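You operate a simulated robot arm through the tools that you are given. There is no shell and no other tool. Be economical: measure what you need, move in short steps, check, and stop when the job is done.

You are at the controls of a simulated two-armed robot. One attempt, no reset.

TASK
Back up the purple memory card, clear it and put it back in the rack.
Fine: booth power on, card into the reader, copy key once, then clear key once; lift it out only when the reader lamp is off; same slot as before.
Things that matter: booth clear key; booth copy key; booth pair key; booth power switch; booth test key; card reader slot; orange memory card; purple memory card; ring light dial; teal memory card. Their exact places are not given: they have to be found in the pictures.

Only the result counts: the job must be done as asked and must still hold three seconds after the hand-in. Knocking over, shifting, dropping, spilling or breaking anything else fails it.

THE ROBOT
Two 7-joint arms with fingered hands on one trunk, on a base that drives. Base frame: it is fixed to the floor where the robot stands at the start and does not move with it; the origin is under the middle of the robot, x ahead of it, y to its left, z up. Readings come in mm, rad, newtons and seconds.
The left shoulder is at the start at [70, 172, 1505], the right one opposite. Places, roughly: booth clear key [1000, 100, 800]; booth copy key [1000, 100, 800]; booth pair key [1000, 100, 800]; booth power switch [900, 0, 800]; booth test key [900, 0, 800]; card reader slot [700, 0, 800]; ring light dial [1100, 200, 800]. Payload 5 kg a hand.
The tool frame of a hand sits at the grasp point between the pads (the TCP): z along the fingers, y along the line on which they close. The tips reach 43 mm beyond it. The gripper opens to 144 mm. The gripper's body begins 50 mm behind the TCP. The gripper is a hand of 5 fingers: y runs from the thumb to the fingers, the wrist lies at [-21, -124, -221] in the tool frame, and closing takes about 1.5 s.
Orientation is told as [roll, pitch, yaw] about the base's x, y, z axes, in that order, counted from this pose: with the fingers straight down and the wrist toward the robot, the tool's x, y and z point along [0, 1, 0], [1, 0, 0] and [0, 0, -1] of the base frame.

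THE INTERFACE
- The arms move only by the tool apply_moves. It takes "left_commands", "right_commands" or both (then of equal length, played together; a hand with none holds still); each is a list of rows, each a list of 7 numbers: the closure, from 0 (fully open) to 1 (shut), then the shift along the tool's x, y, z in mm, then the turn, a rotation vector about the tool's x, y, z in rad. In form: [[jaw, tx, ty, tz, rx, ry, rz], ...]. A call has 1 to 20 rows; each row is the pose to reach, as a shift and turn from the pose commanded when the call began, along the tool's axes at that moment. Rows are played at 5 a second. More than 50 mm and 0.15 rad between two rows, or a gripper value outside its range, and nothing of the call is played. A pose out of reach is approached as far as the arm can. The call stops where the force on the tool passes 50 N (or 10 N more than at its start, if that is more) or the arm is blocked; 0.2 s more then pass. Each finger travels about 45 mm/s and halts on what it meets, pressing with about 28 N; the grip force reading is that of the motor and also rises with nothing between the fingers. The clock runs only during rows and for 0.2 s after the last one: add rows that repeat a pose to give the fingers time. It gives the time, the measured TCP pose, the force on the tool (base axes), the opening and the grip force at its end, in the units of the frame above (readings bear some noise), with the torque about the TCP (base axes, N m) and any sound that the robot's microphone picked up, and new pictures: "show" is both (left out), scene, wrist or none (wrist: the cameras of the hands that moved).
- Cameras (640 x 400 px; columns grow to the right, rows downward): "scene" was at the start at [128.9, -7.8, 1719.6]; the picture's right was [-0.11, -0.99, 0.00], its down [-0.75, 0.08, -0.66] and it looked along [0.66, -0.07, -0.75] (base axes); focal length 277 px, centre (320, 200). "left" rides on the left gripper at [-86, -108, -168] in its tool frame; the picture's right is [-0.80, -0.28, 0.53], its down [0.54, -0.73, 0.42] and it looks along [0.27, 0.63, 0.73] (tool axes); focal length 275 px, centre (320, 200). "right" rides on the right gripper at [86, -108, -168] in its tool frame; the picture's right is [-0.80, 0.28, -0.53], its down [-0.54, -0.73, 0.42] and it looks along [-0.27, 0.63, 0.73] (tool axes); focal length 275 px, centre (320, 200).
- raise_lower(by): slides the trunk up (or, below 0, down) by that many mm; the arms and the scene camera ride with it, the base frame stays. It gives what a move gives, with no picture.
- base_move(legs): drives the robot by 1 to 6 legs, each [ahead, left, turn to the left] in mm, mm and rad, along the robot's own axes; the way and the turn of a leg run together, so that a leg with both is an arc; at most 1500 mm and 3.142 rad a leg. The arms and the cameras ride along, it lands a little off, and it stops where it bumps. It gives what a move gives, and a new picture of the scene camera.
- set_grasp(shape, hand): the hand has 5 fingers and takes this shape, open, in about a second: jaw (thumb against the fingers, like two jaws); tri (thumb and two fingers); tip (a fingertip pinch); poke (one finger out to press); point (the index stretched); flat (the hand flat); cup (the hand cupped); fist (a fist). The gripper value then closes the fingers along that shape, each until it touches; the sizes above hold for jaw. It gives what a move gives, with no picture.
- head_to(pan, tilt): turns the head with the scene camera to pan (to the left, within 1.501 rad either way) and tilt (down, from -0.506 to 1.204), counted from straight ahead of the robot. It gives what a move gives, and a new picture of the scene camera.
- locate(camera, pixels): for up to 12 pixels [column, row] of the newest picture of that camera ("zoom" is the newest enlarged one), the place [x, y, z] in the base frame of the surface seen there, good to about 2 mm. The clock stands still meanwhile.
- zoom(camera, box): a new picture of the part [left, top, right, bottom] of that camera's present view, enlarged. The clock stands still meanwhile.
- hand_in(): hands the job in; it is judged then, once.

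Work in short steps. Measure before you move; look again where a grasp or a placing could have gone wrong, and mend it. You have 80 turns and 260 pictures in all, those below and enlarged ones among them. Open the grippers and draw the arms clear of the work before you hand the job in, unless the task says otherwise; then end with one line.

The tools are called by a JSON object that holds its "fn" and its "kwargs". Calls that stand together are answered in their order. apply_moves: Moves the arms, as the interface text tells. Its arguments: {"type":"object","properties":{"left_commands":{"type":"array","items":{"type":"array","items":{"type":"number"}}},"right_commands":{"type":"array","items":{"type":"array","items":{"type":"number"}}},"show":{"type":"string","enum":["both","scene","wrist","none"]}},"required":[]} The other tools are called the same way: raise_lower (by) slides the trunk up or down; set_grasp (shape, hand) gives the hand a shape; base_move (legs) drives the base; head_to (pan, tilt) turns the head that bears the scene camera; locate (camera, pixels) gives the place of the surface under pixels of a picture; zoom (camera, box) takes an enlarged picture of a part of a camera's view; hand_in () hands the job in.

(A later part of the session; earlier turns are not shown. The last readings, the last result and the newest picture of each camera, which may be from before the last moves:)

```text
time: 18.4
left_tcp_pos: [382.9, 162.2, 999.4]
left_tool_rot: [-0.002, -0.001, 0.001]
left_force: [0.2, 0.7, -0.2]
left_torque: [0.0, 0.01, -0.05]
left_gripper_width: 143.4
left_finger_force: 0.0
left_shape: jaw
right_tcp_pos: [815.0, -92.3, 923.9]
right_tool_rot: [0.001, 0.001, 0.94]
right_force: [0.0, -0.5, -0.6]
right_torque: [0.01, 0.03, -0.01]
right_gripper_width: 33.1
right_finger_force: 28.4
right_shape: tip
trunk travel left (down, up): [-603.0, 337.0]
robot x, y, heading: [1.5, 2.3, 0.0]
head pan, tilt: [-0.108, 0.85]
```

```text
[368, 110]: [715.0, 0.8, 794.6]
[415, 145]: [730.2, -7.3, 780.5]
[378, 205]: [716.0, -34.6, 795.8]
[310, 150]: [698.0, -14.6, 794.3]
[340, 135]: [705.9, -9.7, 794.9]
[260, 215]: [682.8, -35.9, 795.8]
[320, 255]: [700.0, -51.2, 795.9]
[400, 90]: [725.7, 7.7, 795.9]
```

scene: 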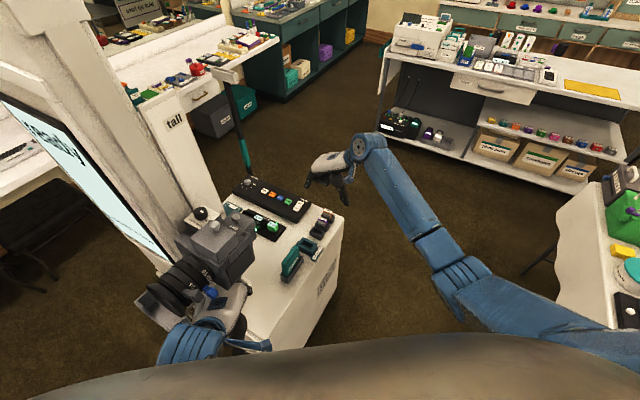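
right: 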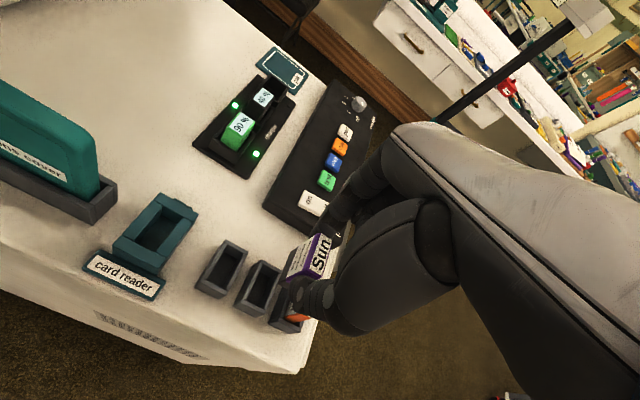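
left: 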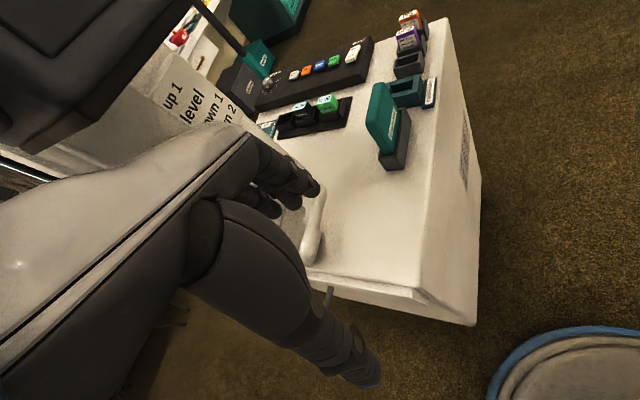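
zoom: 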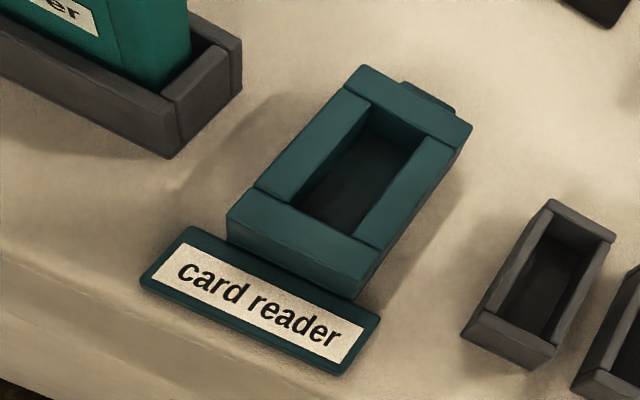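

Opening is centred at (711.6,-21), yaw 0.94, about 45 x 20. I measure the held card's top corners relative to the TCP.

{"fn": "zoom", "kwargs": {"camera": "right", "box": [260, 210, 360, 310]}}

{"fn": "zoom", "kwargs": {"camera": "scene", "box": [315, 185, 365, 225]}}

```text
4.00 times, centred on (310, 260) of right
```

zoom: 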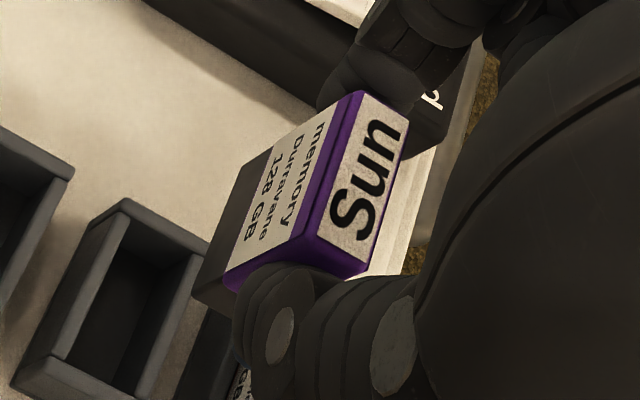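

```text
10.00 times, centred on (340, 205) of scene
```

zoom: 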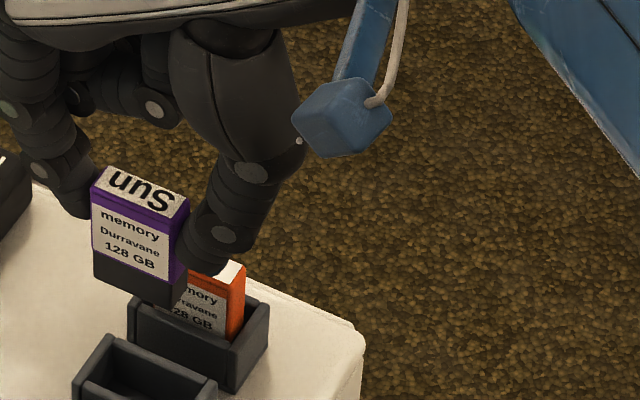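

{"fn": "locate", "kwargs": {"camera": "zoom", "pixels": [[96, 182], [112, 167], [189, 198], [176, 214], [140, 190], [94, 230], [93, 276], [172, 302], [170, 285], [130, 245]]}}

{"fn": "locate", "kwargs": {"camera": "right", "pixels": [[320, 234], [330, 240], [322, 276], [313, 270], [322, 255], [290, 268], [270, 282]]}}

```text
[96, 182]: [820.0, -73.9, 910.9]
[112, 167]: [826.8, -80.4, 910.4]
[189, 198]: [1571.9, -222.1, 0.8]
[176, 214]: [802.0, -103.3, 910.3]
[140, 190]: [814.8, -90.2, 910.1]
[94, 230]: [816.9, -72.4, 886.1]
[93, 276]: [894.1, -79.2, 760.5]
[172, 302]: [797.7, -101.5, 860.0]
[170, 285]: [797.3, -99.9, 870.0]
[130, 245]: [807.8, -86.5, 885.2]
```

```text
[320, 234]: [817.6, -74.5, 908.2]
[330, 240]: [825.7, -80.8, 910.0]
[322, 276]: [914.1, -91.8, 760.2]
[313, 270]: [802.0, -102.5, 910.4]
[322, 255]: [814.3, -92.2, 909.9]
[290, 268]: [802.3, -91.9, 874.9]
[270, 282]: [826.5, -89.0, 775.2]
```

Card sits at about (-1.5,+0.6) from the TCP. I move 123 mm along tool x at height to hover over the reader.

{"fn": "apply_moves", "kwargs": {"right_commands": [[1, 25, 0, 0, 0, 0, 0], [1, 55, -1, 0, 0, 0, 0], [1, 85, -1.5, 0, 0, 0, 0], [1, 110, -1.8, 0, 0, 0, 0], [1, 123, -1.8, 10, 0, 0, 0], [1, 123, -1.8, 20, 0, 0, 0], [1, 123, -1.8, 20, 0, 0, 0]], "show": "both"}}

{"fn": "zoom", "kwargs": {"camera": "right", "box": [220, 180, 380, 320]}}

{"fn": "zoom", "kwargs": {"camera": "scene", "box": [270, 200, 340, 270]}}

```text
time: 20.0
left_tcp_pos: [382.7, 162.6, 1000.5]
left_tool_rot: [0.001, -0.001, 0.0]
left_force: [-0.3, -0.1, -0.5]
left_torque: [0.03, -0.01, -0.01]
left_gripper_width: 143.5
left_finger_force: 0.0
left_shape: jaw
right_tcp_pos: [713.2, -20.5, 905.2]
right_tool_rot: [0.0, 0.001, 0.94]
right_force: [-0.3, 0.2, -0.4]
right_torque: [0.01, -0.04, 0.01]
right_gripper_width: 33.0
right_finger_force: 27.9
right_shape: tip
trunk travel left (down, up): [-603.0, 337.0]
robot x, y, heading: [1.7, 3.0, -0.003]
head pan, tilt: [-0.108, 0.85]
```

scene: 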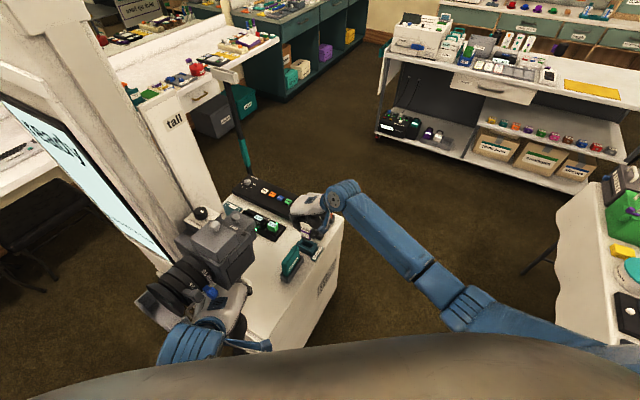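
right: 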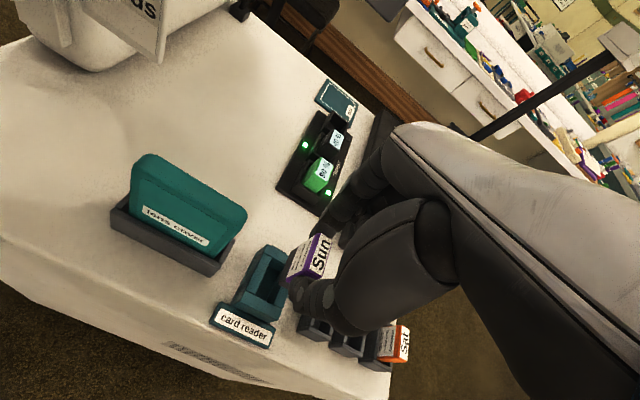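

```text
2.86 times, centred on (300, 250) of right
```

zoom: 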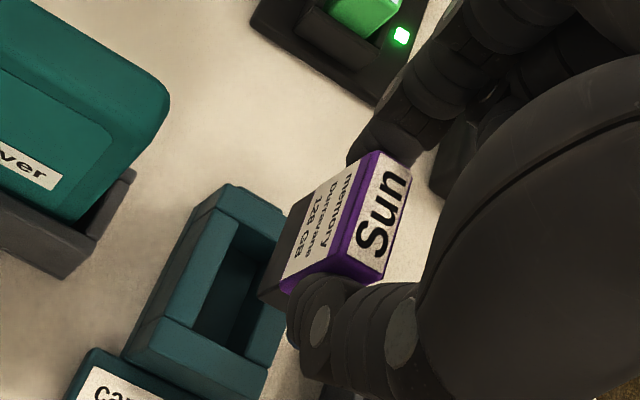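

```text
5.71 times, centred on (305, 235) of scene
```

zoom: 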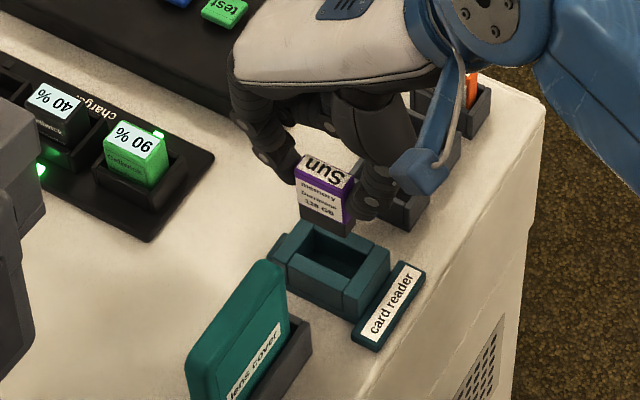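

Hovering about 40 mm above the reader. I lower 32 mm and re-check alignment.

{"fn": "apply_moves", "kwargs": {"right_commands": [[1, 0, 0, 15, 0, 0, 0], [1, 0, 0, 32, 0, 0, 0], [1, 0, 0, 32, 0, 0, 0]], "show": "none"}}

{"fn": "zoom", "kwargs": {"camera": "right", "box": [220, 180, 380, 320]}}

{"fn": "zoom", "kwargs": {"camera": "scene", "box": [290, 215, 330, 255]}}

```text
time: 20.8
left_tcp_pos: [383.0, 161.9, 999.0]
left_tool_rot: [0.0, -0.001, 0.0]
left_force: [0.1, 0.8, 0.2]
left_torque: [0.01, 0.01, 0.02]
left_gripper_width: 143.6
left_finger_force: 0.0
left_shape: jaw
right_tcp_pos: [713.2, -23.1, 872.4]
right_tool_rot: [0.0, 0.002, 0.939]
right_force: [0.0, 0.0, -0.3]
right_torque: [-0.04, 0.02, -0.02]
right_gripper_width: 32.9
right_finger_force: 28.0
right_shape: tip
trunk travel left (down, up): [-603.0, 337.0]
robot x, y, heading: [2.2, 2.4, -0.001]
head pan, tilt: [-0.108, 0.85]
```

```text
2.86 times, centred on (300, 250) of right
```

zoom: 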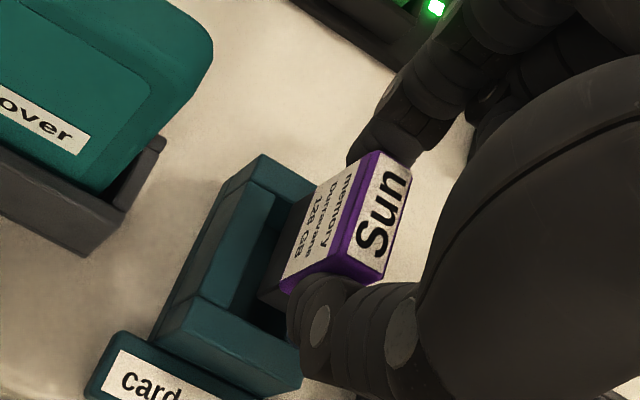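

```text
10.00 times, centred on (310, 235) of scene
```

zoom: 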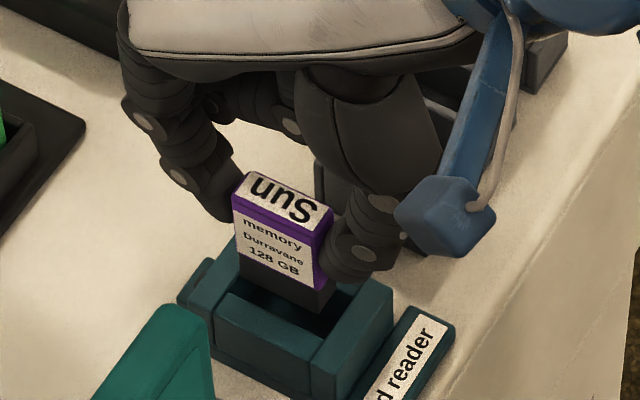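

I check the card face position against the opening.

{"fn": "locate", "kwargs": {"camera": "zoom", "pixels": [[241, 275], [330, 305], [285, 270], [238, 220], [320, 275], [233, 298], [315, 342], [280, 190], [345, 310], [250, 176], [323, 222]]}}

```text
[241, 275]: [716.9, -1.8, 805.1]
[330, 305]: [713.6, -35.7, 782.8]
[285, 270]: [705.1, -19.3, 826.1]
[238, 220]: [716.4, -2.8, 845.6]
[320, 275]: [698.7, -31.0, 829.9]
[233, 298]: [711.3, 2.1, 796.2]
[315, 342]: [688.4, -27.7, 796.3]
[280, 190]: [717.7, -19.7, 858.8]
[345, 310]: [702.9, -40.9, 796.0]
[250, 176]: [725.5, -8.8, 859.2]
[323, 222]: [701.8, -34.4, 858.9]
```

Card is centred within ~2 mm in a 45x20 opening; its bottom is near z 805 and the floor 769. I lower 34 mm gently.

{"fn": "apply_moves", "kwargs": {"right_commands": [[1, 0, 0, 10, 0, 0, 0], [1, 0, 0, 20, 0, 0, 0], [1, 0, 0, 28, 0, 0, 0], [1, 0, 0, 32, 0, 0, 0], [1, 0, 0, 34, 0, 0, 0], [1, 0, 0, 35, 0, 0, 0]], "show": "wrist"}}

{"fn": "zoom", "kwargs": {"camera": "scene", "box": [290, 215, 330, 255]}}

```text
time: 22.2
left_tcp_pos: [382.5, 162.6, 1000.0]
left_tool_rot: [0.0, 0.0, -0.003]
left_force: [-0.1, 0.8, 0.3]
left_torque: [0.0, 0.0, -0.01]
left_gripper_width: 143.6
left_finger_force: 0.0
left_shape: jaw
right_tcp_pos: [713.1, -20.6, 840.4]
right_tool_rot: [-0.002, -0.002, 0.941]
right_force: [-2.7, -1.1, 14.1]
right_torque: [-0.11, 0.2, 0.02]
right_gripper_width: 33.5
right_finger_force: 27.8
right_shape: tip
trunk travel left (down, up): [-603.0, 337.0]
robot x, y, heading: [-1.6, -1.3, 0.002]
head pan, tilt: [-0.108, 0.85]
```

right: 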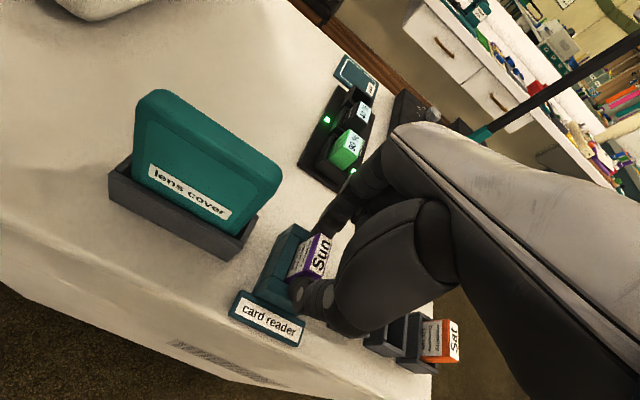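

```text
10.00 times, centred on (310, 235) of scene
```

zoom: 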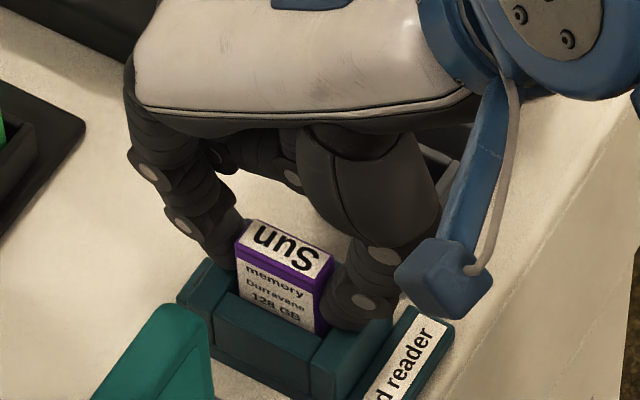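

Seated (14 N contact, card bottom on the floor). I release to 0.6 and raise straight up.

{"fn": "apply_moves", "kwargs": {"right_commands": [[0.9, 0, 0, -1, 0, 0, 0], [0.75, 0, 0, -1, 0, 0, 0], [0.6, 0, 0, -1, 0, 0, 0], [0.6, 0, 0, -1, 0, 0, 0], [0.6, 0, 0, -1, 0, 0, 0], [0.6, 0, 0, -1, 0, 0, 0], [0.6, 0, 0, -20, 0, 0, 0], [0.6, 0, 0, -50, 0, 0, 0], [0.6, 0, 0, -80, 0, 0, 0], [0.6, 0, 0, -80, 0, 0, 0]], "show": "both"}}

{"fn": "zoom", "kwargs": {"camera": "scene", "box": [280, 210, 340, 270]}}

{"fn": "zoom", "kwargs": {"camera": "right", "box": [200, 180, 360, 360]}}

```text
time: 24.4
left_tcp_pos: [384.7, 163.4, 999.5]
left_tool_rot: [-0.002, 0.001, 0.0]
left_force: [-0.6, -0.1, -0.8]
left_torque: [-0.01, -0.03, 0.03]
left_gripper_width: 143.5
left_finger_force: 0.0
left_shape: jaw
right_tcp_pos: [713.4, -22.1, 918.0]
right_tool_rot: [0.002, 0.001, 0.941]
right_force: [-0.3, -0.1, 0.1]
right_torque: [0.02, 0.03, -0.02]
right_gripper_width: 57.1
right_finger_force: 0.1
right_shape: tip
trunk travel left (down, up): [-603.0, 337.0]
robot x, y, heading: [-3.3, 0.8, -0.005]
head pan, tilt: [-0.108, 0.85]
```

scene: 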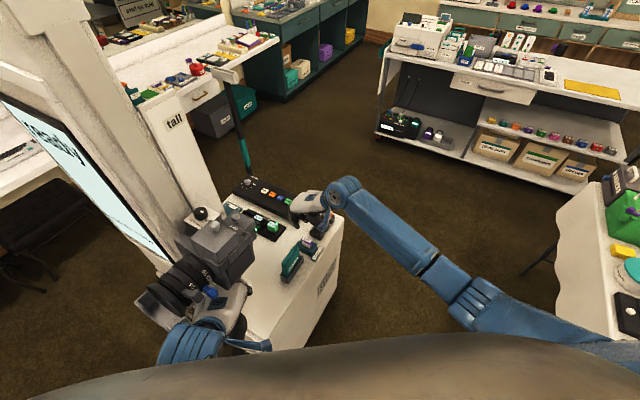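
right: 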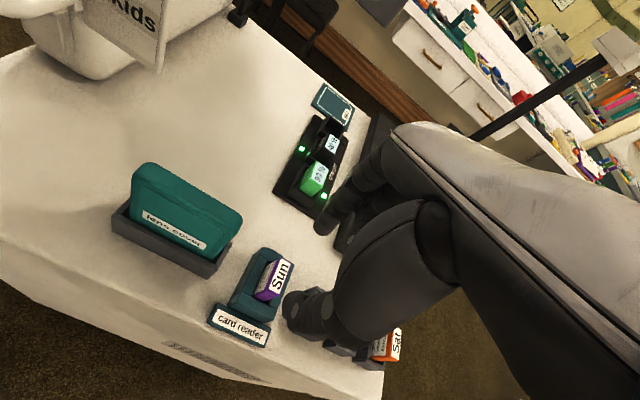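

```text
6.67 times, centred on (310, 240) of scene
```

zoom: 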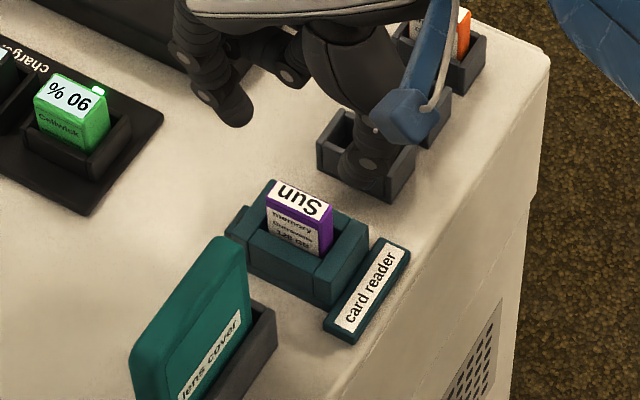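

```text
2.22 times, centred on (280, 270) of right
```

zoom: 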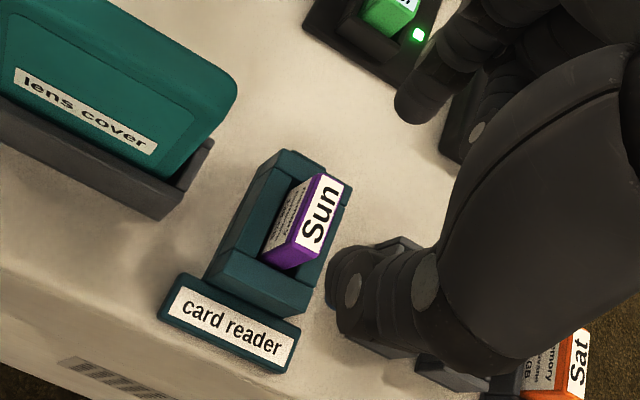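

Card is seated in the reader; screen still "ready". Now I take the poke shape and travel to above the copy key with yaw 0.

{"fn": "apply_moves", "kwargs": {"right_commands": [[0.6, 0, 0, -30, 0, 0, 0]], "show": "none"}}

{"fn": "set_grasp", "kwargs": {"hand": "right", "shape": "poke"}}

{"fn": "apply_moves", "kwargs": {"right_commands": [[0, -15, 22, 0, 0, 0, 0.1], [0, -32, 45, 0, 0, 0, 0.22], [0, -50, 70, 0, 0, 0, 0.34], [0, -68, 96, 0, 0, 0, 0.46], [0, -86, 122, 0, 0, 0, 0.58], [0, -104, 148, 0, 0, 0, 0.7], [0, -122, 174, 0, 0, 0, 0.82], [0, -138, 197, 5, 0, 0, 0.92], [0, -151.5, 216.5, 15, 0, 0, 0.94], [0, -151.5, 216.5, 40, 0, 0, 0.94], [0, -151.5, 216.5, 50, 0, 0, 0.94], [0, -151.5, 216.5, 50, 0, 0, 0.94]], "show": "both"}}

{"fn": "zoom", "kwargs": {"camera": "right", "box": [160, 120, 460, 360]}}

{"fn": "zoom", "kwargs": {"camera": "scene", "box": [220, 150, 330, 230]}}

```text
time: 24.8
left_tcp_pos: [383.5, 162.8, 999.6]
left_tool_rot: [0.002, 0.001, 0.0]
left_force: [1.4, -0.3, 0.0]
left_torque: [0.03, -0.02, 0.05]
left_gripper_width: 143.7
left_finger_force: 0.0
left_shape: jaw
right_tcp_pos: [711.5, -22.9, 947.7]
right_tool_rot: [0.0, 0.001, 0.94]
right_force: [-0.8, 0.0, -0.1]
right_torque: [-0.01, 0.01, -0.02]
right_gripper_width: 57.4
right_finger_force: 0.0
right_shape: tip
trunk travel left (down, up): [-603.0, 337.0]
robot x, y, heading: [-2.0, -0.9, 0.003]
head pan, tilt: [-0.108, 0.85]
```

```text
time: 25.7
left_tcp_pos: [383.1, 161.2, 999.1]
left_tool_rot: [-0.001, 0.002, 0.002]
left_force: [-1.3, -0.5, -0.8]
left_torque: [-0.01, 0.03, 0.03]
left_gripper_width: 143.6
left_finger_force: 0.0
left_shape: jaw
right_tcp_pos: [713.1, -23.1, 948.7]
right_tool_rot: [0.0, 0.001, 0.94]
right_force: [0.3, 0.2, -0.2]
right_torque: [0.02, -0.02, -0.02]
right_gripper_width: 0.0
right_finger_force: 0.2
right_shape: poke
trunk travel left (down, up): [-603.0, 337.0]
robot x, y, heading: [2.4, -2.0, 0.001]
head pan, tilt: [-0.108, 0.85]
```

```text
time: 28.3
left_tcp_pos: [384.0, 162.3, 999.6]
left_tool_rot: [0.0, 0.001, 0.001]
left_force: [0.3, -1.0, -0.3]
left_torque: [-0.01, 0.02, 0.01]
left_gripper_width: 143.4
left_finger_force: 0.1
left_shape: jaw
right_tcp_pos: [957.8, 60.3, 900.4]
right_tool_rot: [0.0, 0.001, -0.001]
right_force: [0.1, 0.1, -0.2]
right_torque: [-0.03, -0.01, -0.06]
right_gripper_width: 0.0
right_finger_force: 0.1
right_shape: poke
right hand out of reach, approached as far as the arm can: row 10, 11, 12
trunk travel left (down, up): [-603.0, 337.0]
robot x, y, heading: [0.5, 1.7, 0.002]
head pan, tilt: [-0.108, 0.85]
```

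scene: 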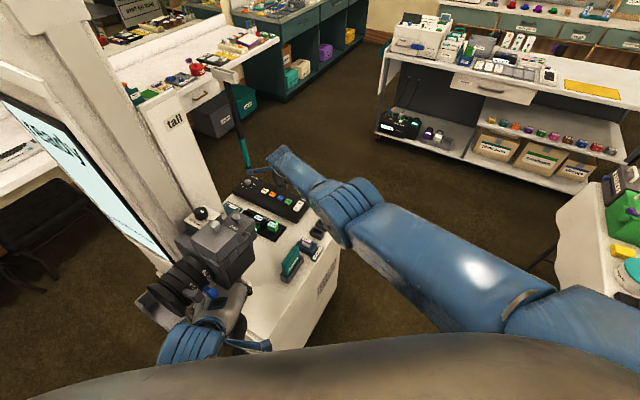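
right: 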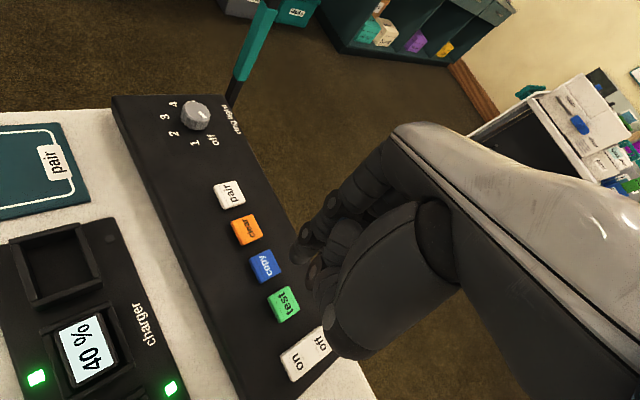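

```text
1.67 times, centred on (310, 240) of right
```

zoom: 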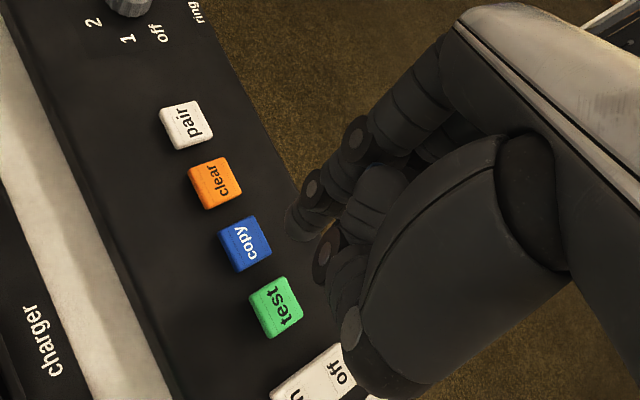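

```text
5.00 times, centred on (275, 190) of scene
```

zoom: 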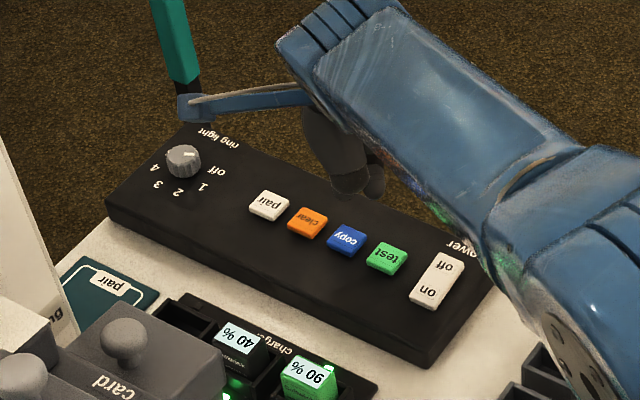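

The arm tops out at about x 958. I tilt the fingers forward by 0.4 rad (rx −0.4), which brings the wrist back, and hover the tip near the copy key.

{"fn": "apply_moves", "kwargs": {"right_commands": [[0, 0, -10, -10, -0.1, 0, 0], [0, 0, -14, -10, -0.2, 0, 0], [0, 0, -14, -5, -0.3, 0, 0], [0, 0, -14, 0, -0.4, 0, 0], [0, 0, -14, 5, -0.4, 0, 0], [0, 0, -14, 5, -0.4, 0, 0]], "show": "wrist"}}

{"fn": "zoom", "kwargs": {"camera": "right", "box": [200, 140, 380, 300]}}

{"fn": "zoom", "kwargs": {"camera": "scene", "box": [220, 150, 330, 230]}}

```text
time: 29.7
left_tcp_pos: [383.9, 162.8, 999.2]
left_tool_rot: [0.0, 0.001, 0.0]
left_force: [0.1, -0.1, 0.6]
left_torque: [0.0, 0.01, -0.05]
left_gripper_width: 143.7
left_finger_force: 0.1
left_shape: jaw
right_tcp_pos: [943.9, 60.1, 895.9]
right_tool_rot: [0.001, -0.4, 0.0]
right_force: [0.1, -0.1, -0.4]
right_torque: [-0.01, 0.01, 0.0]
right_gripper_width: 0.0
right_finger_force: 0.1
right_shape: poke
trunk travel left (down, up): [-603.0, 337.0]
robot x, y, heading: [-2.7, 1.1, -0.005]
head pan, tilt: [-0.108, 0.85]
```

right: 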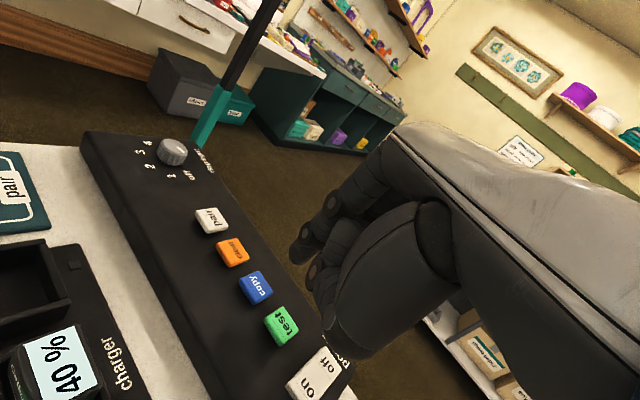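

```text
2.50 times, centred on (290, 220) of right
```

zoom: 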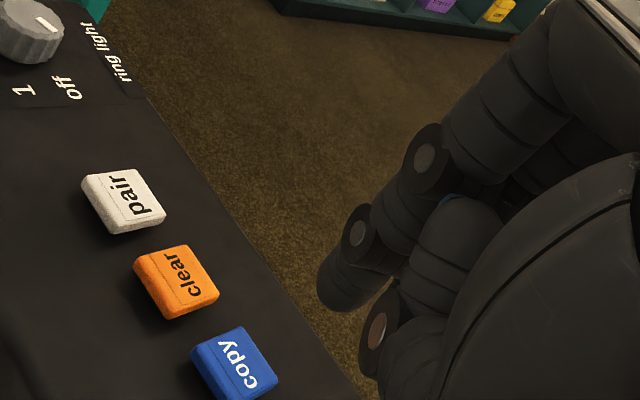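

```text
5.00 times, centred on (275, 190) of scene
```

zoom: 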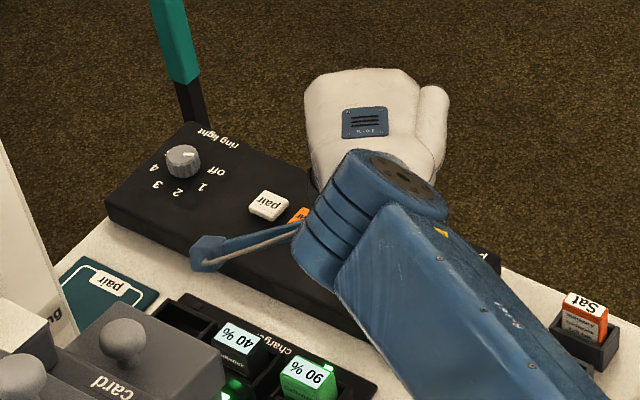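

I locate the tip (right camera ~ (294,256)) and the copy and clear keys in this view.

{"fn": "locate", "kwargs": {"camera": "right", "pixels": [[294, 258], [292, 250], [300, 262], [302, 250], [297, 264], [309, 232], [256, 287], [233, 252], [281, 326], [211, 220], [324, 300]]}}

```text
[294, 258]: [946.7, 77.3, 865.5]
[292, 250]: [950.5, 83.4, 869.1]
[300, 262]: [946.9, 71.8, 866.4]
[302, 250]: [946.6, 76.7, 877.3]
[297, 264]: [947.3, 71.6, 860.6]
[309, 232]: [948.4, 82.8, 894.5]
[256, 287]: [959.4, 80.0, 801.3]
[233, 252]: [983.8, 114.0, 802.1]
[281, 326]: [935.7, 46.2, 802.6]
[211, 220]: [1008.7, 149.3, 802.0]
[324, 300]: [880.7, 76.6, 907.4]
```

Tip is near (953,75,860); copy key at (959.5,78.5,802). I bring the tip to about 12 mm above the key and verify.

{"fn": "apply_moves", "kwargs": {"right_commands": [[0, 4.4, -2, 14, 0, 0, 0], [0, 4.4, -7, 29, 0, 0, 0], [0, 4.4, -12.4, 43.5, 0, 0, 0], [0, 4.4, -12.4, 43.5, 0, 0, 0]], "show": "wrist"}}

{"fn": "zoom", "kwargs": {"camera": "right", "box": [220, 180, 360, 300]}}

```text
time: 30.7
left_tcp_pos: [383.2, 162.3, 999.3]
left_tool_rot: [-0.001, -0.001, -0.001]
left_force: [0.3, -0.3, -0.3]
left_torque: [0.01, 0.01, -0.01]
left_gripper_width: 143.6
left_finger_force: 0.1
left_shape: jaw
right_tcp_pos: [948.2, 64.0, 850.6]
right_tool_rot: [0.0, -0.4, 0.002]
right_force: [-0.2, -0.5, 0.3]
right_torque: [0.01, 0.01, 0.0]
right_gripper_width: 0.1
right_finger_force: 0.0
right_shape: poke
trunk travel left (down, up): [-603.0, 337.0]
robot x, y, heading: [-4.9, -3.2, 0.002]
head pan, tilt: [-0.108, 0.85]
```

right: 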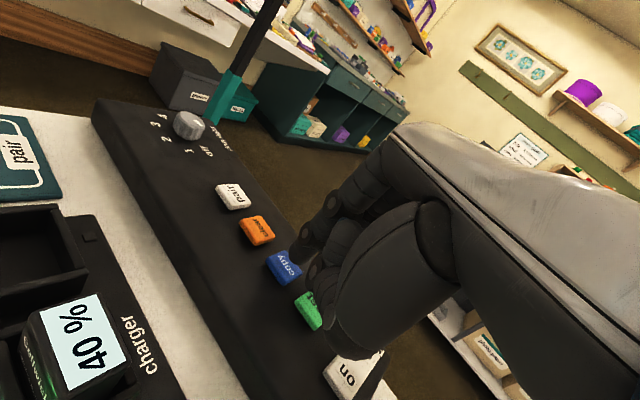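

```text
3.33 times, centred on (290, 240) of right
```

zoom: 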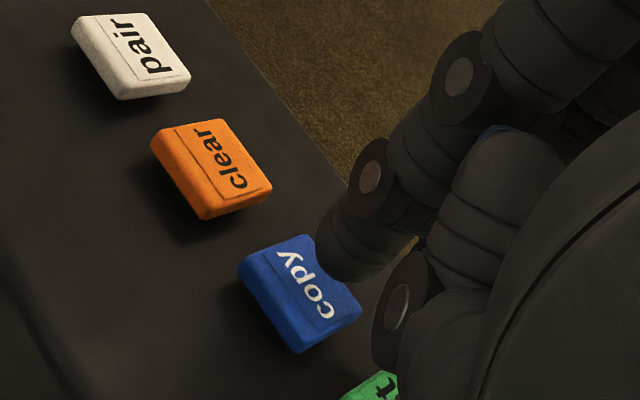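

{"fn": "locate", "kwargs": {"camera": "zoom", "pixels": [[245, 262], [305, 238], [356, 310], [300, 345], [300, 295], [325, 260], [345, 275], [322, 245], [360, 240], [400, 320], [380, 350]]}}

```text
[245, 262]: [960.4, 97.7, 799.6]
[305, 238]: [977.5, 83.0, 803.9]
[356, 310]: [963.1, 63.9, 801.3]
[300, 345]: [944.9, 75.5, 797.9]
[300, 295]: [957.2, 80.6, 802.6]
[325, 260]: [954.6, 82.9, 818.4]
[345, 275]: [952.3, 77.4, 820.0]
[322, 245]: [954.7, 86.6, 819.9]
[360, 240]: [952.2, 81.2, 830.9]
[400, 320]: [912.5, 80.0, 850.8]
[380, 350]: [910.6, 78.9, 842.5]
```

Tip is above the key centre (961.5,80), ~13 mm up. I press down slowly 16 mm.

{"fn": "apply_moves", "kwargs": {"right_commands": [[0, 0, -1.3, 8.1, 0, 0, 0], [0, 0, -2.8, 11.8, 0, 0, 0], [0, 0, -3.6, 13.7, 0, 0, 0], [0, 0, -4.4, 15.5, 0, 0, 0]], "show": "scene"}}

{"fn": "zoom", "kwargs": {"camera": "right", "box": [220, 180, 360, 300]}}

```text
time: 31.7
left_tcp_pos: [383.3, 163.4, 1000.9]
left_tool_rot: [0.0, -0.001, -0.001]
left_force: [-0.5, -0.1, -0.3]
left_torque: [-0.01, 0.02, 0.0]
left_gripper_width: 143.6
left_finger_force: 0.1
left_shape: jaw
right_tcp_pos: [950.8, 65.0, 837.0]
right_tool_rot: [0.001, -0.402, 0.0]
right_force: [-0.9, -0.4, 4.7]
right_torque: [0.06, -0.09, 0.02]
right_gripper_width: 0.0
right_finger_force: 0.0
right_shape: poke
trunk travel left (down, up): [-603.0, 337.0]
robot x, y, heading: [2.2, 1.7, -0.001]
head pan, tilt: [-0.108, 0.85]
heard: click
```

scene: 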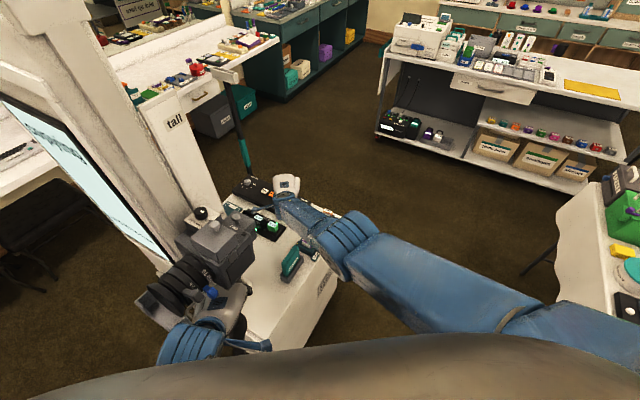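

```text
3.33 times, centred on (290, 240) of right
```

zoom: 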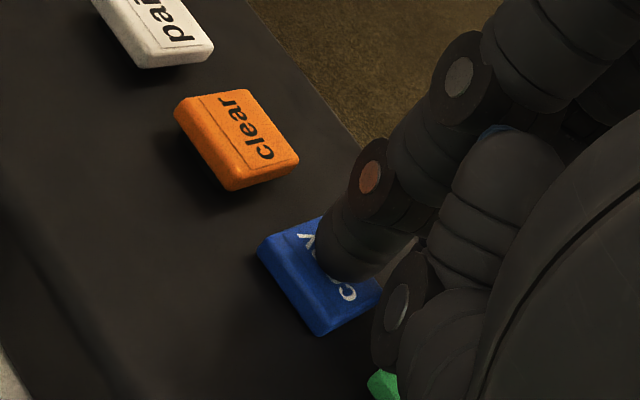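

Click heard, and the screen text changed. I raise the finger straight up 45 mm and read the screen and reader lamp.

{"fn": "apply_moves", "kwargs": {"right_commands": [[0, 0, 6, -14, 0, 0, 0], [0, 0, 17, -41, 0, 0, 0], [0, 0, 17, -41, 0, 0, 0]], "show": "none"}}

{"fn": "zoom", "kwargs": {"camera": "scene", "box": [0, 80, 180, 280]}}

{"fn": "zoom", "kwargs": {"camera": "scene", "box": [230, 170, 350, 280]}}

```text
time: 32.5
left_tcp_pos: [383.6, 163.6, 999.2]
left_tool_rot: [0.0, -0.001, 0.001]
left_force: [0.9, -0.1, -0.2]
left_torque: [0.01, 0.01, 0.03]
left_gripper_width: 143.4
left_finger_force: 0.0
left_shape: jaw
right_tcp_pos: [949.9, 63.0, 877.9]
right_tool_rot: [0.0, -0.4, 0.0]
right_force: [0.6, -0.2, 0.5]
right_torque: [-0.01, 0.02, 0.02]
right_gripper_width: 0.0
right_finger_force: 0.1
right_shape: poke
trunk travel left (down, up): [-603.0, 337.0]
robot x, y, heading: [-1.2, -2.6, -0.004]
head pan, tilt: [-0.108, 0.85]
```

```text
2.00 times, centred on (90, 180) of scene
```

zoom: 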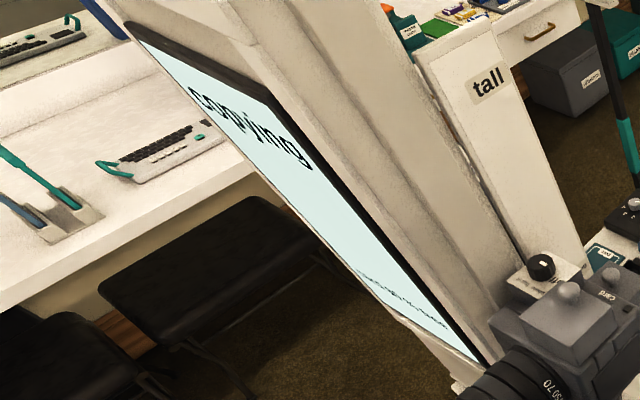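

```text
3.64 times, centred on (290, 225) of scene
```

zoom: 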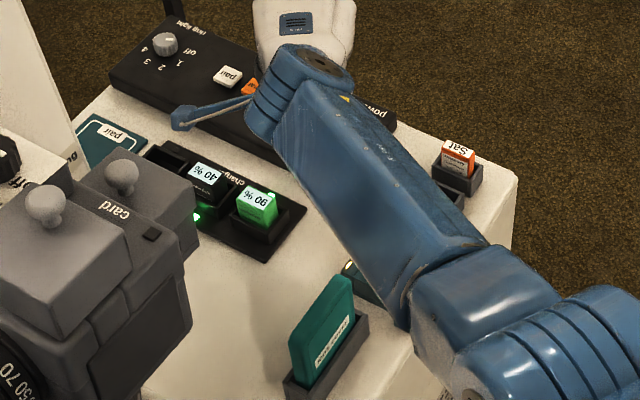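

Screen says "copying" and the reader lamp is lit. I shift to hover over the clear key and wait for the copy to end.

{"fn": "apply_moves", "kwargs": {"right_commands": [[0, 17, 10.8, 4.6, 0, 0, 0], [0, 34, 21.6, 9.1, 0, 0, 0], [0, 34, 21.6, 9.1, 0, 0, 0], [0, 34, 21.6, 9.1, 0, 0, 0], [0, 34, 21.6, 9.1, 0, 0, 0], [0, 34, 21.6, 9.1, 0, 0, 0], [0, 34, 21.6, 9.1, 0, 0, 0], [0, 34, 21.6, 9.1, 0, 0, 0], [0, 34, 21.6, 9.1, 0, 0, 0], [0, 34, 21.6, 9.1, 0, 0, 0], [0, 34, 21.6, 9.1, 0, 0, 0], [0, 34, 21.6, 9.1, 0, 0, 0], [0, 34, 21.6, 9.1, 0, 0, 0], [0, 34, 21.6, 9.1, 0, 0, 0], [0, 34, 21.6, 9.1, 0, 0, 0]], "show": "both"}}

{"fn": "zoom", "kwargs": {"camera": "scene", "box": [270, 220, 330, 270]}}

{"fn": "zoom", "kwargs": {"camera": "right", "box": [220, 180, 360, 300]}}

```text
time: 35.7
left_tcp_pos: [384.0, 162.4, 999.8]
left_tool_rot: [0.0, 0.0, -0.001]
left_force: [-0.4, -0.1, -0.3]
left_torque: [-0.01, -0.01, 0.04]
left_gripper_width: 143.8
left_finger_force: 0.0
left_shape: jaw
right_tcp_pos: [969.0, 90.4, 878.3]
right_tool_rot: [0.0, -0.399, 0.001]
right_force: [-0.2, 1.6, 0.0]
right_torque: [0.01, -0.01, 0.03]
right_gripper_width: 0.2
right_finger_force: 0.1
right_shape: poke
right hand out of reach, approached as far as the arm can: row 2, 3, 4, 5, 6, 7, 8, 9, 10, 11, 12, 13, 14, 15
trunk travel left (down, up): [-603.0, 337.0]
robot x, y, heading: [1.9, -4.3, -0.003]
head pan, tilt: [-0.108, 0.85]
```

scene: 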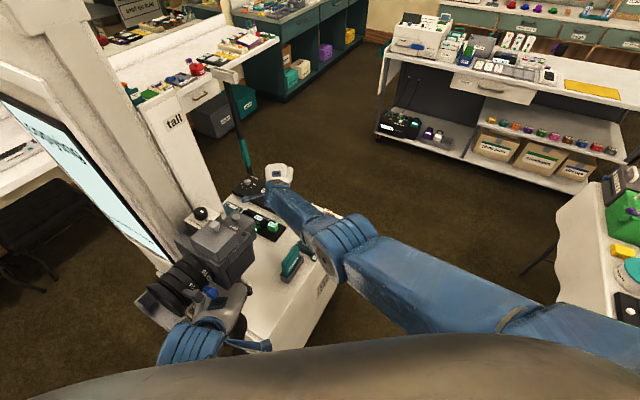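
right: 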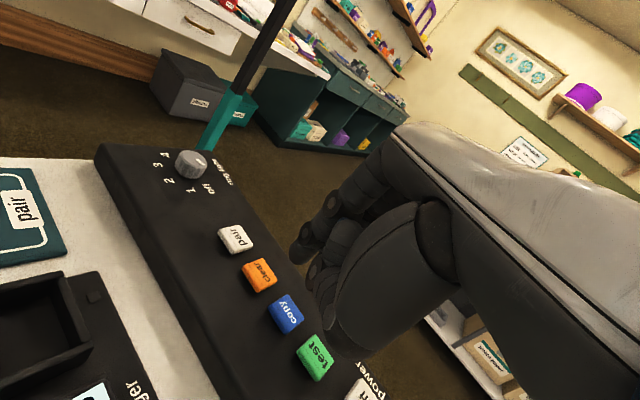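

```text
8.00 times, centred on (300, 245) of scene
```

zoom: 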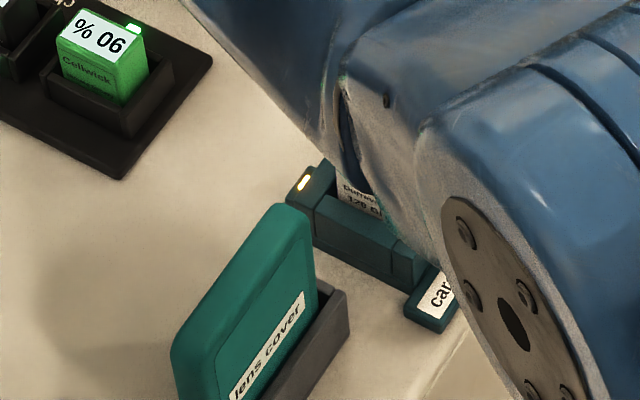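

```text
3.33 times, centred on (290, 240) of right
```

zoom: 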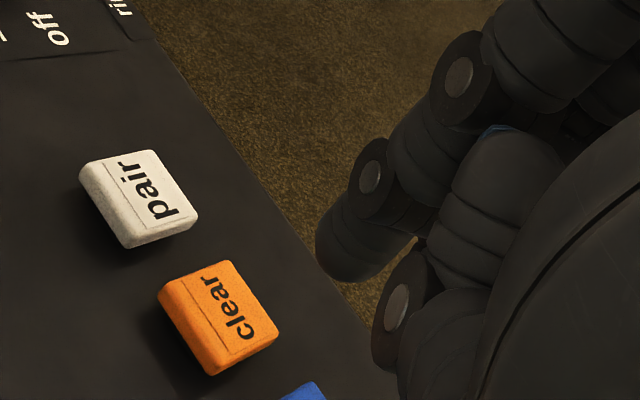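

Still copying (lamp amber). The clear key is ~8 mm beyond reach, so I tilt a further 0.15 rad, and check the forearm's height above the card.

{"fn": "locate", "kwargs": {"camera": "scene", "pixels": [[305, 240], [310, 245], [316, 258], [322, 268], [303, 227]]}}

{"fn": "apply_moves", "kwargs": {"right_commands": [[0, 2, -1, 2, -0.07, 0, 0], [0, 4, -2, 4, -0.15, 0, 0], [0, 7, -3.1, 6, -0.15, 0, 0], [0, 10, -3.1, 7.4, -0.15, 0, 0], [0, 10, -3.1, 7.4, -0.15, 0, 0], [0, 10, -3.1, 7.4, -0.15, 0, 0], [0, 10, -3.1, 7.4, -0.15, 0, 0], [0, 10, -3.1, 7.4, -0.15, 0, 0], [0, 10, -3.1, 7.4, -0.15, 0, 0], [0, 10, -3.1, 7.4, -0.15, 0, 0], [0, 10, -3.1, 7.4, -0.15, 0, 0], [0, 10, -3.1, 7.4, -0.15, 0, 0]], "show": "both"}}

{"fn": "zoom", "kwargs": {"camera": "right", "box": [220, 180, 360, 300]}}

```text
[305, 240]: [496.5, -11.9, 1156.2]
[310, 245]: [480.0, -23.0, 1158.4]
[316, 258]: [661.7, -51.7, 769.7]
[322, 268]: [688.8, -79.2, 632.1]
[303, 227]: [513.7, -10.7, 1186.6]
```

```text
time: 38.3
left_tcp_pos: [383.6, 162.7, 998.5]
left_tool_rot: [-0.001, 0.0, 0.001]
left_force: [-0.1, 0.0, -0.7]
left_torque: [-0.02, 0.03, 0.02]
left_gripper_width: 143.6
left_finger_force: 0.1
left_shape: jaw
right_tcp_pos: [968.8, 87.5, 878.6]
right_tool_rot: [-0.001, -0.549, -0.001]
right_force: [-0.2, 0.2, 0.4]
right_torque: [-0.02, -0.01, -0.02]
right_gripper_width: 0.0
right_finger_force: 0.1
right_shape: poke
right hand out of reach, approached as far as the arm can: row 2, 3, 4, 5, 6, 7, 8, 9, 10, 11, 12
trunk travel left (down, up): [-603.0, 337.0]
robot x, y, heading: [4.3, -3.3, 0.0]
head pan, tilt: [-0.108, 0.85]
```

scene: 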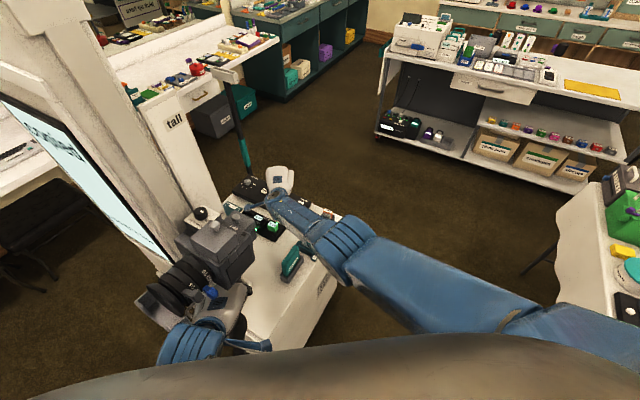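
right: 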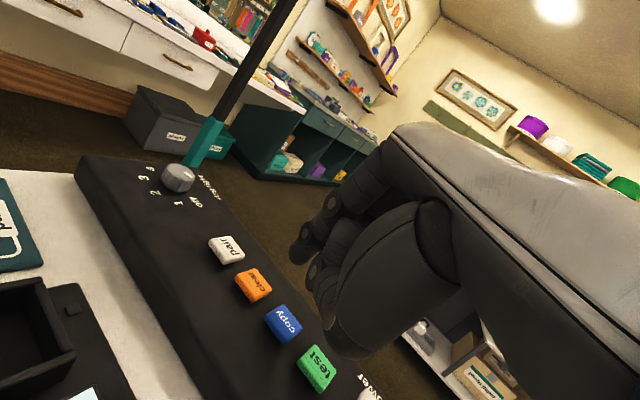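

```text
3.33 times, centred on (290, 240) of right
```

zoom: 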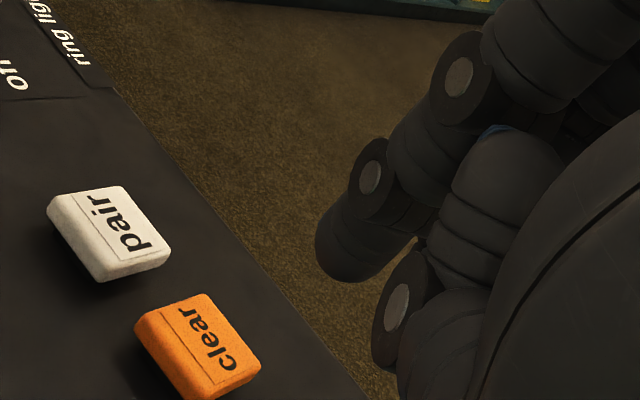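

Screen reads "copied" — copy done. Reach is limited by shoulder-to-wrist distance (~877 mm), so I want the trunk ~110 mm lower; first I check what is near the left hand, which rides along.

{"fn": "locate", "kwargs": {"camera": "scene", "pixels": [[215, 245], [240, 235], [180, 290], [230, 300], [185, 345], [250, 345], [200, 215], [160, 290]]}}

{"fn": "locate", "kwargs": {"camera": "left", "pixels": [[315, 220], [340, 290], [440, 300], [70, 60], [120, 80], [470, 320], [300, 190], [30, 150]]}}

{"fn": "zoom", "kwargs": {"camera": "scene", "box": [120, 190, 320, 380]}}

{"fn": "zoom", "kwargs": {"camera": "left", "box": [0, 0, 640, 400]}}

```text
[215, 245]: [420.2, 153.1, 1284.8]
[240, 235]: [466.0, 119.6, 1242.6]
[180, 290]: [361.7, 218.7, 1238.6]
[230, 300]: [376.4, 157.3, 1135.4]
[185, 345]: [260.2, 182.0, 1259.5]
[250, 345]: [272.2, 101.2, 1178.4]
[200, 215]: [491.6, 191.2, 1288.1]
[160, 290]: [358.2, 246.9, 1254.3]
```

```text
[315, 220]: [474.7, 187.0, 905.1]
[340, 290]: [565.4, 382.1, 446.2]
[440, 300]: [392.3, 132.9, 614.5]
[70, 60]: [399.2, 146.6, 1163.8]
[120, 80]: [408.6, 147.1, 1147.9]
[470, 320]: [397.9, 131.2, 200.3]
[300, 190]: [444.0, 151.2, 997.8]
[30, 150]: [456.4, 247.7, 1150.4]
```

```text
2.11 times, centred on (220, 285) of scene
```

zoom: 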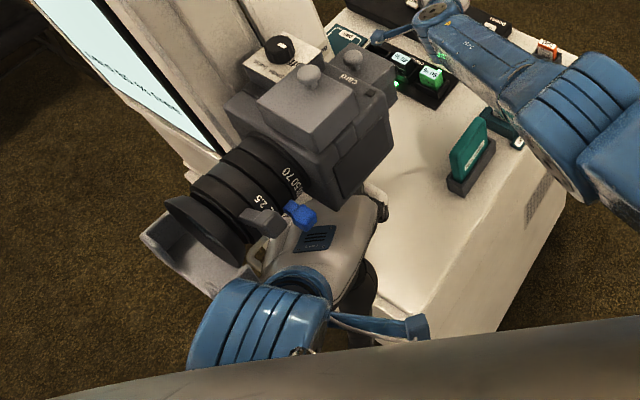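

```text
1.00 times, centred on (320, 200) of left
```

zoom: 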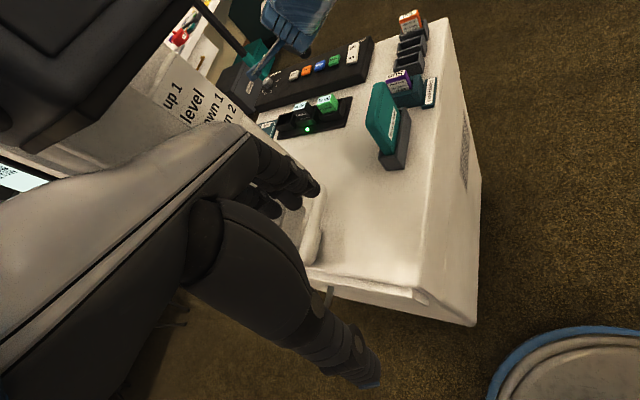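

Left hand is tucked beneath the camera, so I would rather not move trunk or base. I raise the right hand and try the "point" shape, which should stretch the index further.

{"fn": "apply_moves", "kwargs": {"right_commands": [[0, -10, 0, -40, 0, 0, 0], [0, -15, 5, -80, 0, 0, 0]], "show": "none"}}

{"fn": "set_grasp", "kwargs": {"hand": "right", "shape": "point"}}

{"fn": "apply_moves", "kwargs": {"right_commands": [[0, 0, 0, 0, 0, 0, 0]], "show": "both"}}

{"fn": "zoom", "kwargs": {"camera": "scene", "box": [210, 120, 340, 210]}}

```text
time: 39.1
left_tcp_pos: [384.4, 162.6, 998.2]
left_tool_rot: [-0.001, 0.001, -0.001]
left_force: [0.6, 0.7, 0.4]
left_torque: [0.04, 0.04, -0.03]
left_gripper_width: 143.7
left_finger_force: 0.0
left_shape: jaw
right_tcp_pos: [960.3, 34.4, 972.7]
right_tool_rot: [-0.034, -0.584, -0.008]
right_force: [-0.1, -0.1, -0.4]
right_torque: [-0.01, -0.03, -0.01]
right_gripper_width: 0.0
right_finger_force: 0.0
right_shape: poke
trunk travel left (down, up): [-603.0, 337.0]
robot x, y, heading: [1.6, 4.2, 0.002]
head pan, tilt: [-0.108, 0.85]
stopped in row 2 (right hand): the arm was blocked; the commanded pose is now the measured one
```

```text
time: 40.0
left_tcp_pos: [383.6, 162.5, 999.5]
left_tool_rot: [-0.002, 0.0, 0.0]
left_force: [0.1, -0.8, -0.2]
left_torque: [0.01, -0.02, 0.02]
left_gripper_width: 143.7
left_finger_force: 0.1
left_shape: jaw
right_tcp_pos: [959.7, 33.9, 973.6]
right_tool_rot: [-0.031, -0.585, -0.011]
right_force: [-0.2, 0.0, 0.8]
right_torque: [0.01, -0.02, 0.02]
right_gripper_width: 0.1
right_finger_force: 0.1
right_shape: point
trunk travel left (down, up): [-603.0, 337.0]
robot x, y, heading: [-1.7, -0.2, -0.004]
head pan, tilt: [-0.108, 0.85]
```

```text
time: 40.4
left_tcp_pos: [382.2, 161.8, 1000.6]
left_tool_rot: [0.0, -0.001, -0.001]
left_force: [0.8, 0.6, -0.1]
left_torque: [-0.01, -0.02, -0.02]
left_gripper_width: 143.6
left_finger_force: 0.1
left_shape: jaw
right_tcp_pos: [959.8, 34.6, 972.9]
right_tool_rot: [-0.03, -0.585, -0.008]
right_force: [-0.1, -0.4, 0.4]
right_torque: [0.0, 0.01, 0.0]
right_gripper_width: 0.0
right_finger_force: 0.1
right_shape: point
trunk travel left (down, up): [-603.0, 337.0]
robot x, y, heading: [0.6, 1.6, -0.003]
head pan, tilt: [-0.108, 0.85]
```

scene: 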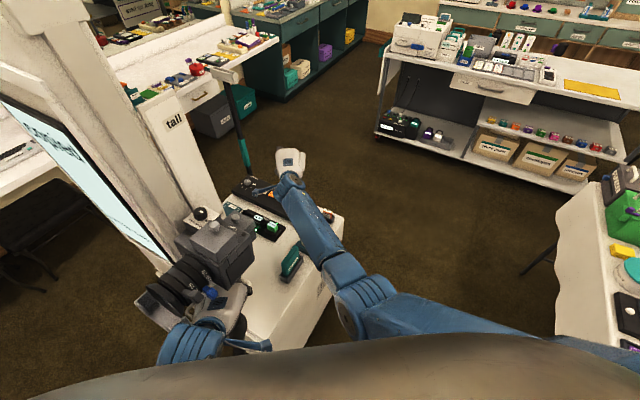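
right: 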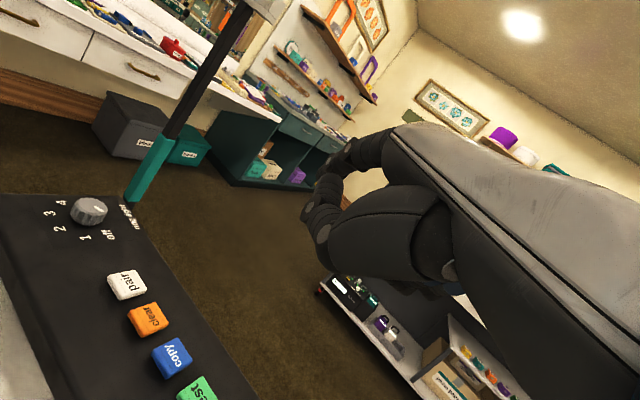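

```text
4.44 times, centred on (275, 165) of scene
```

zoom: 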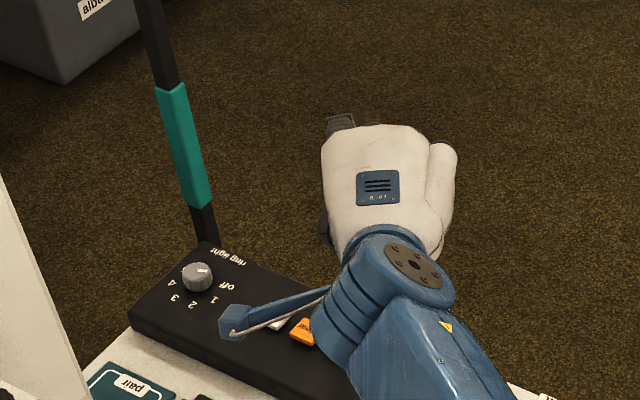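

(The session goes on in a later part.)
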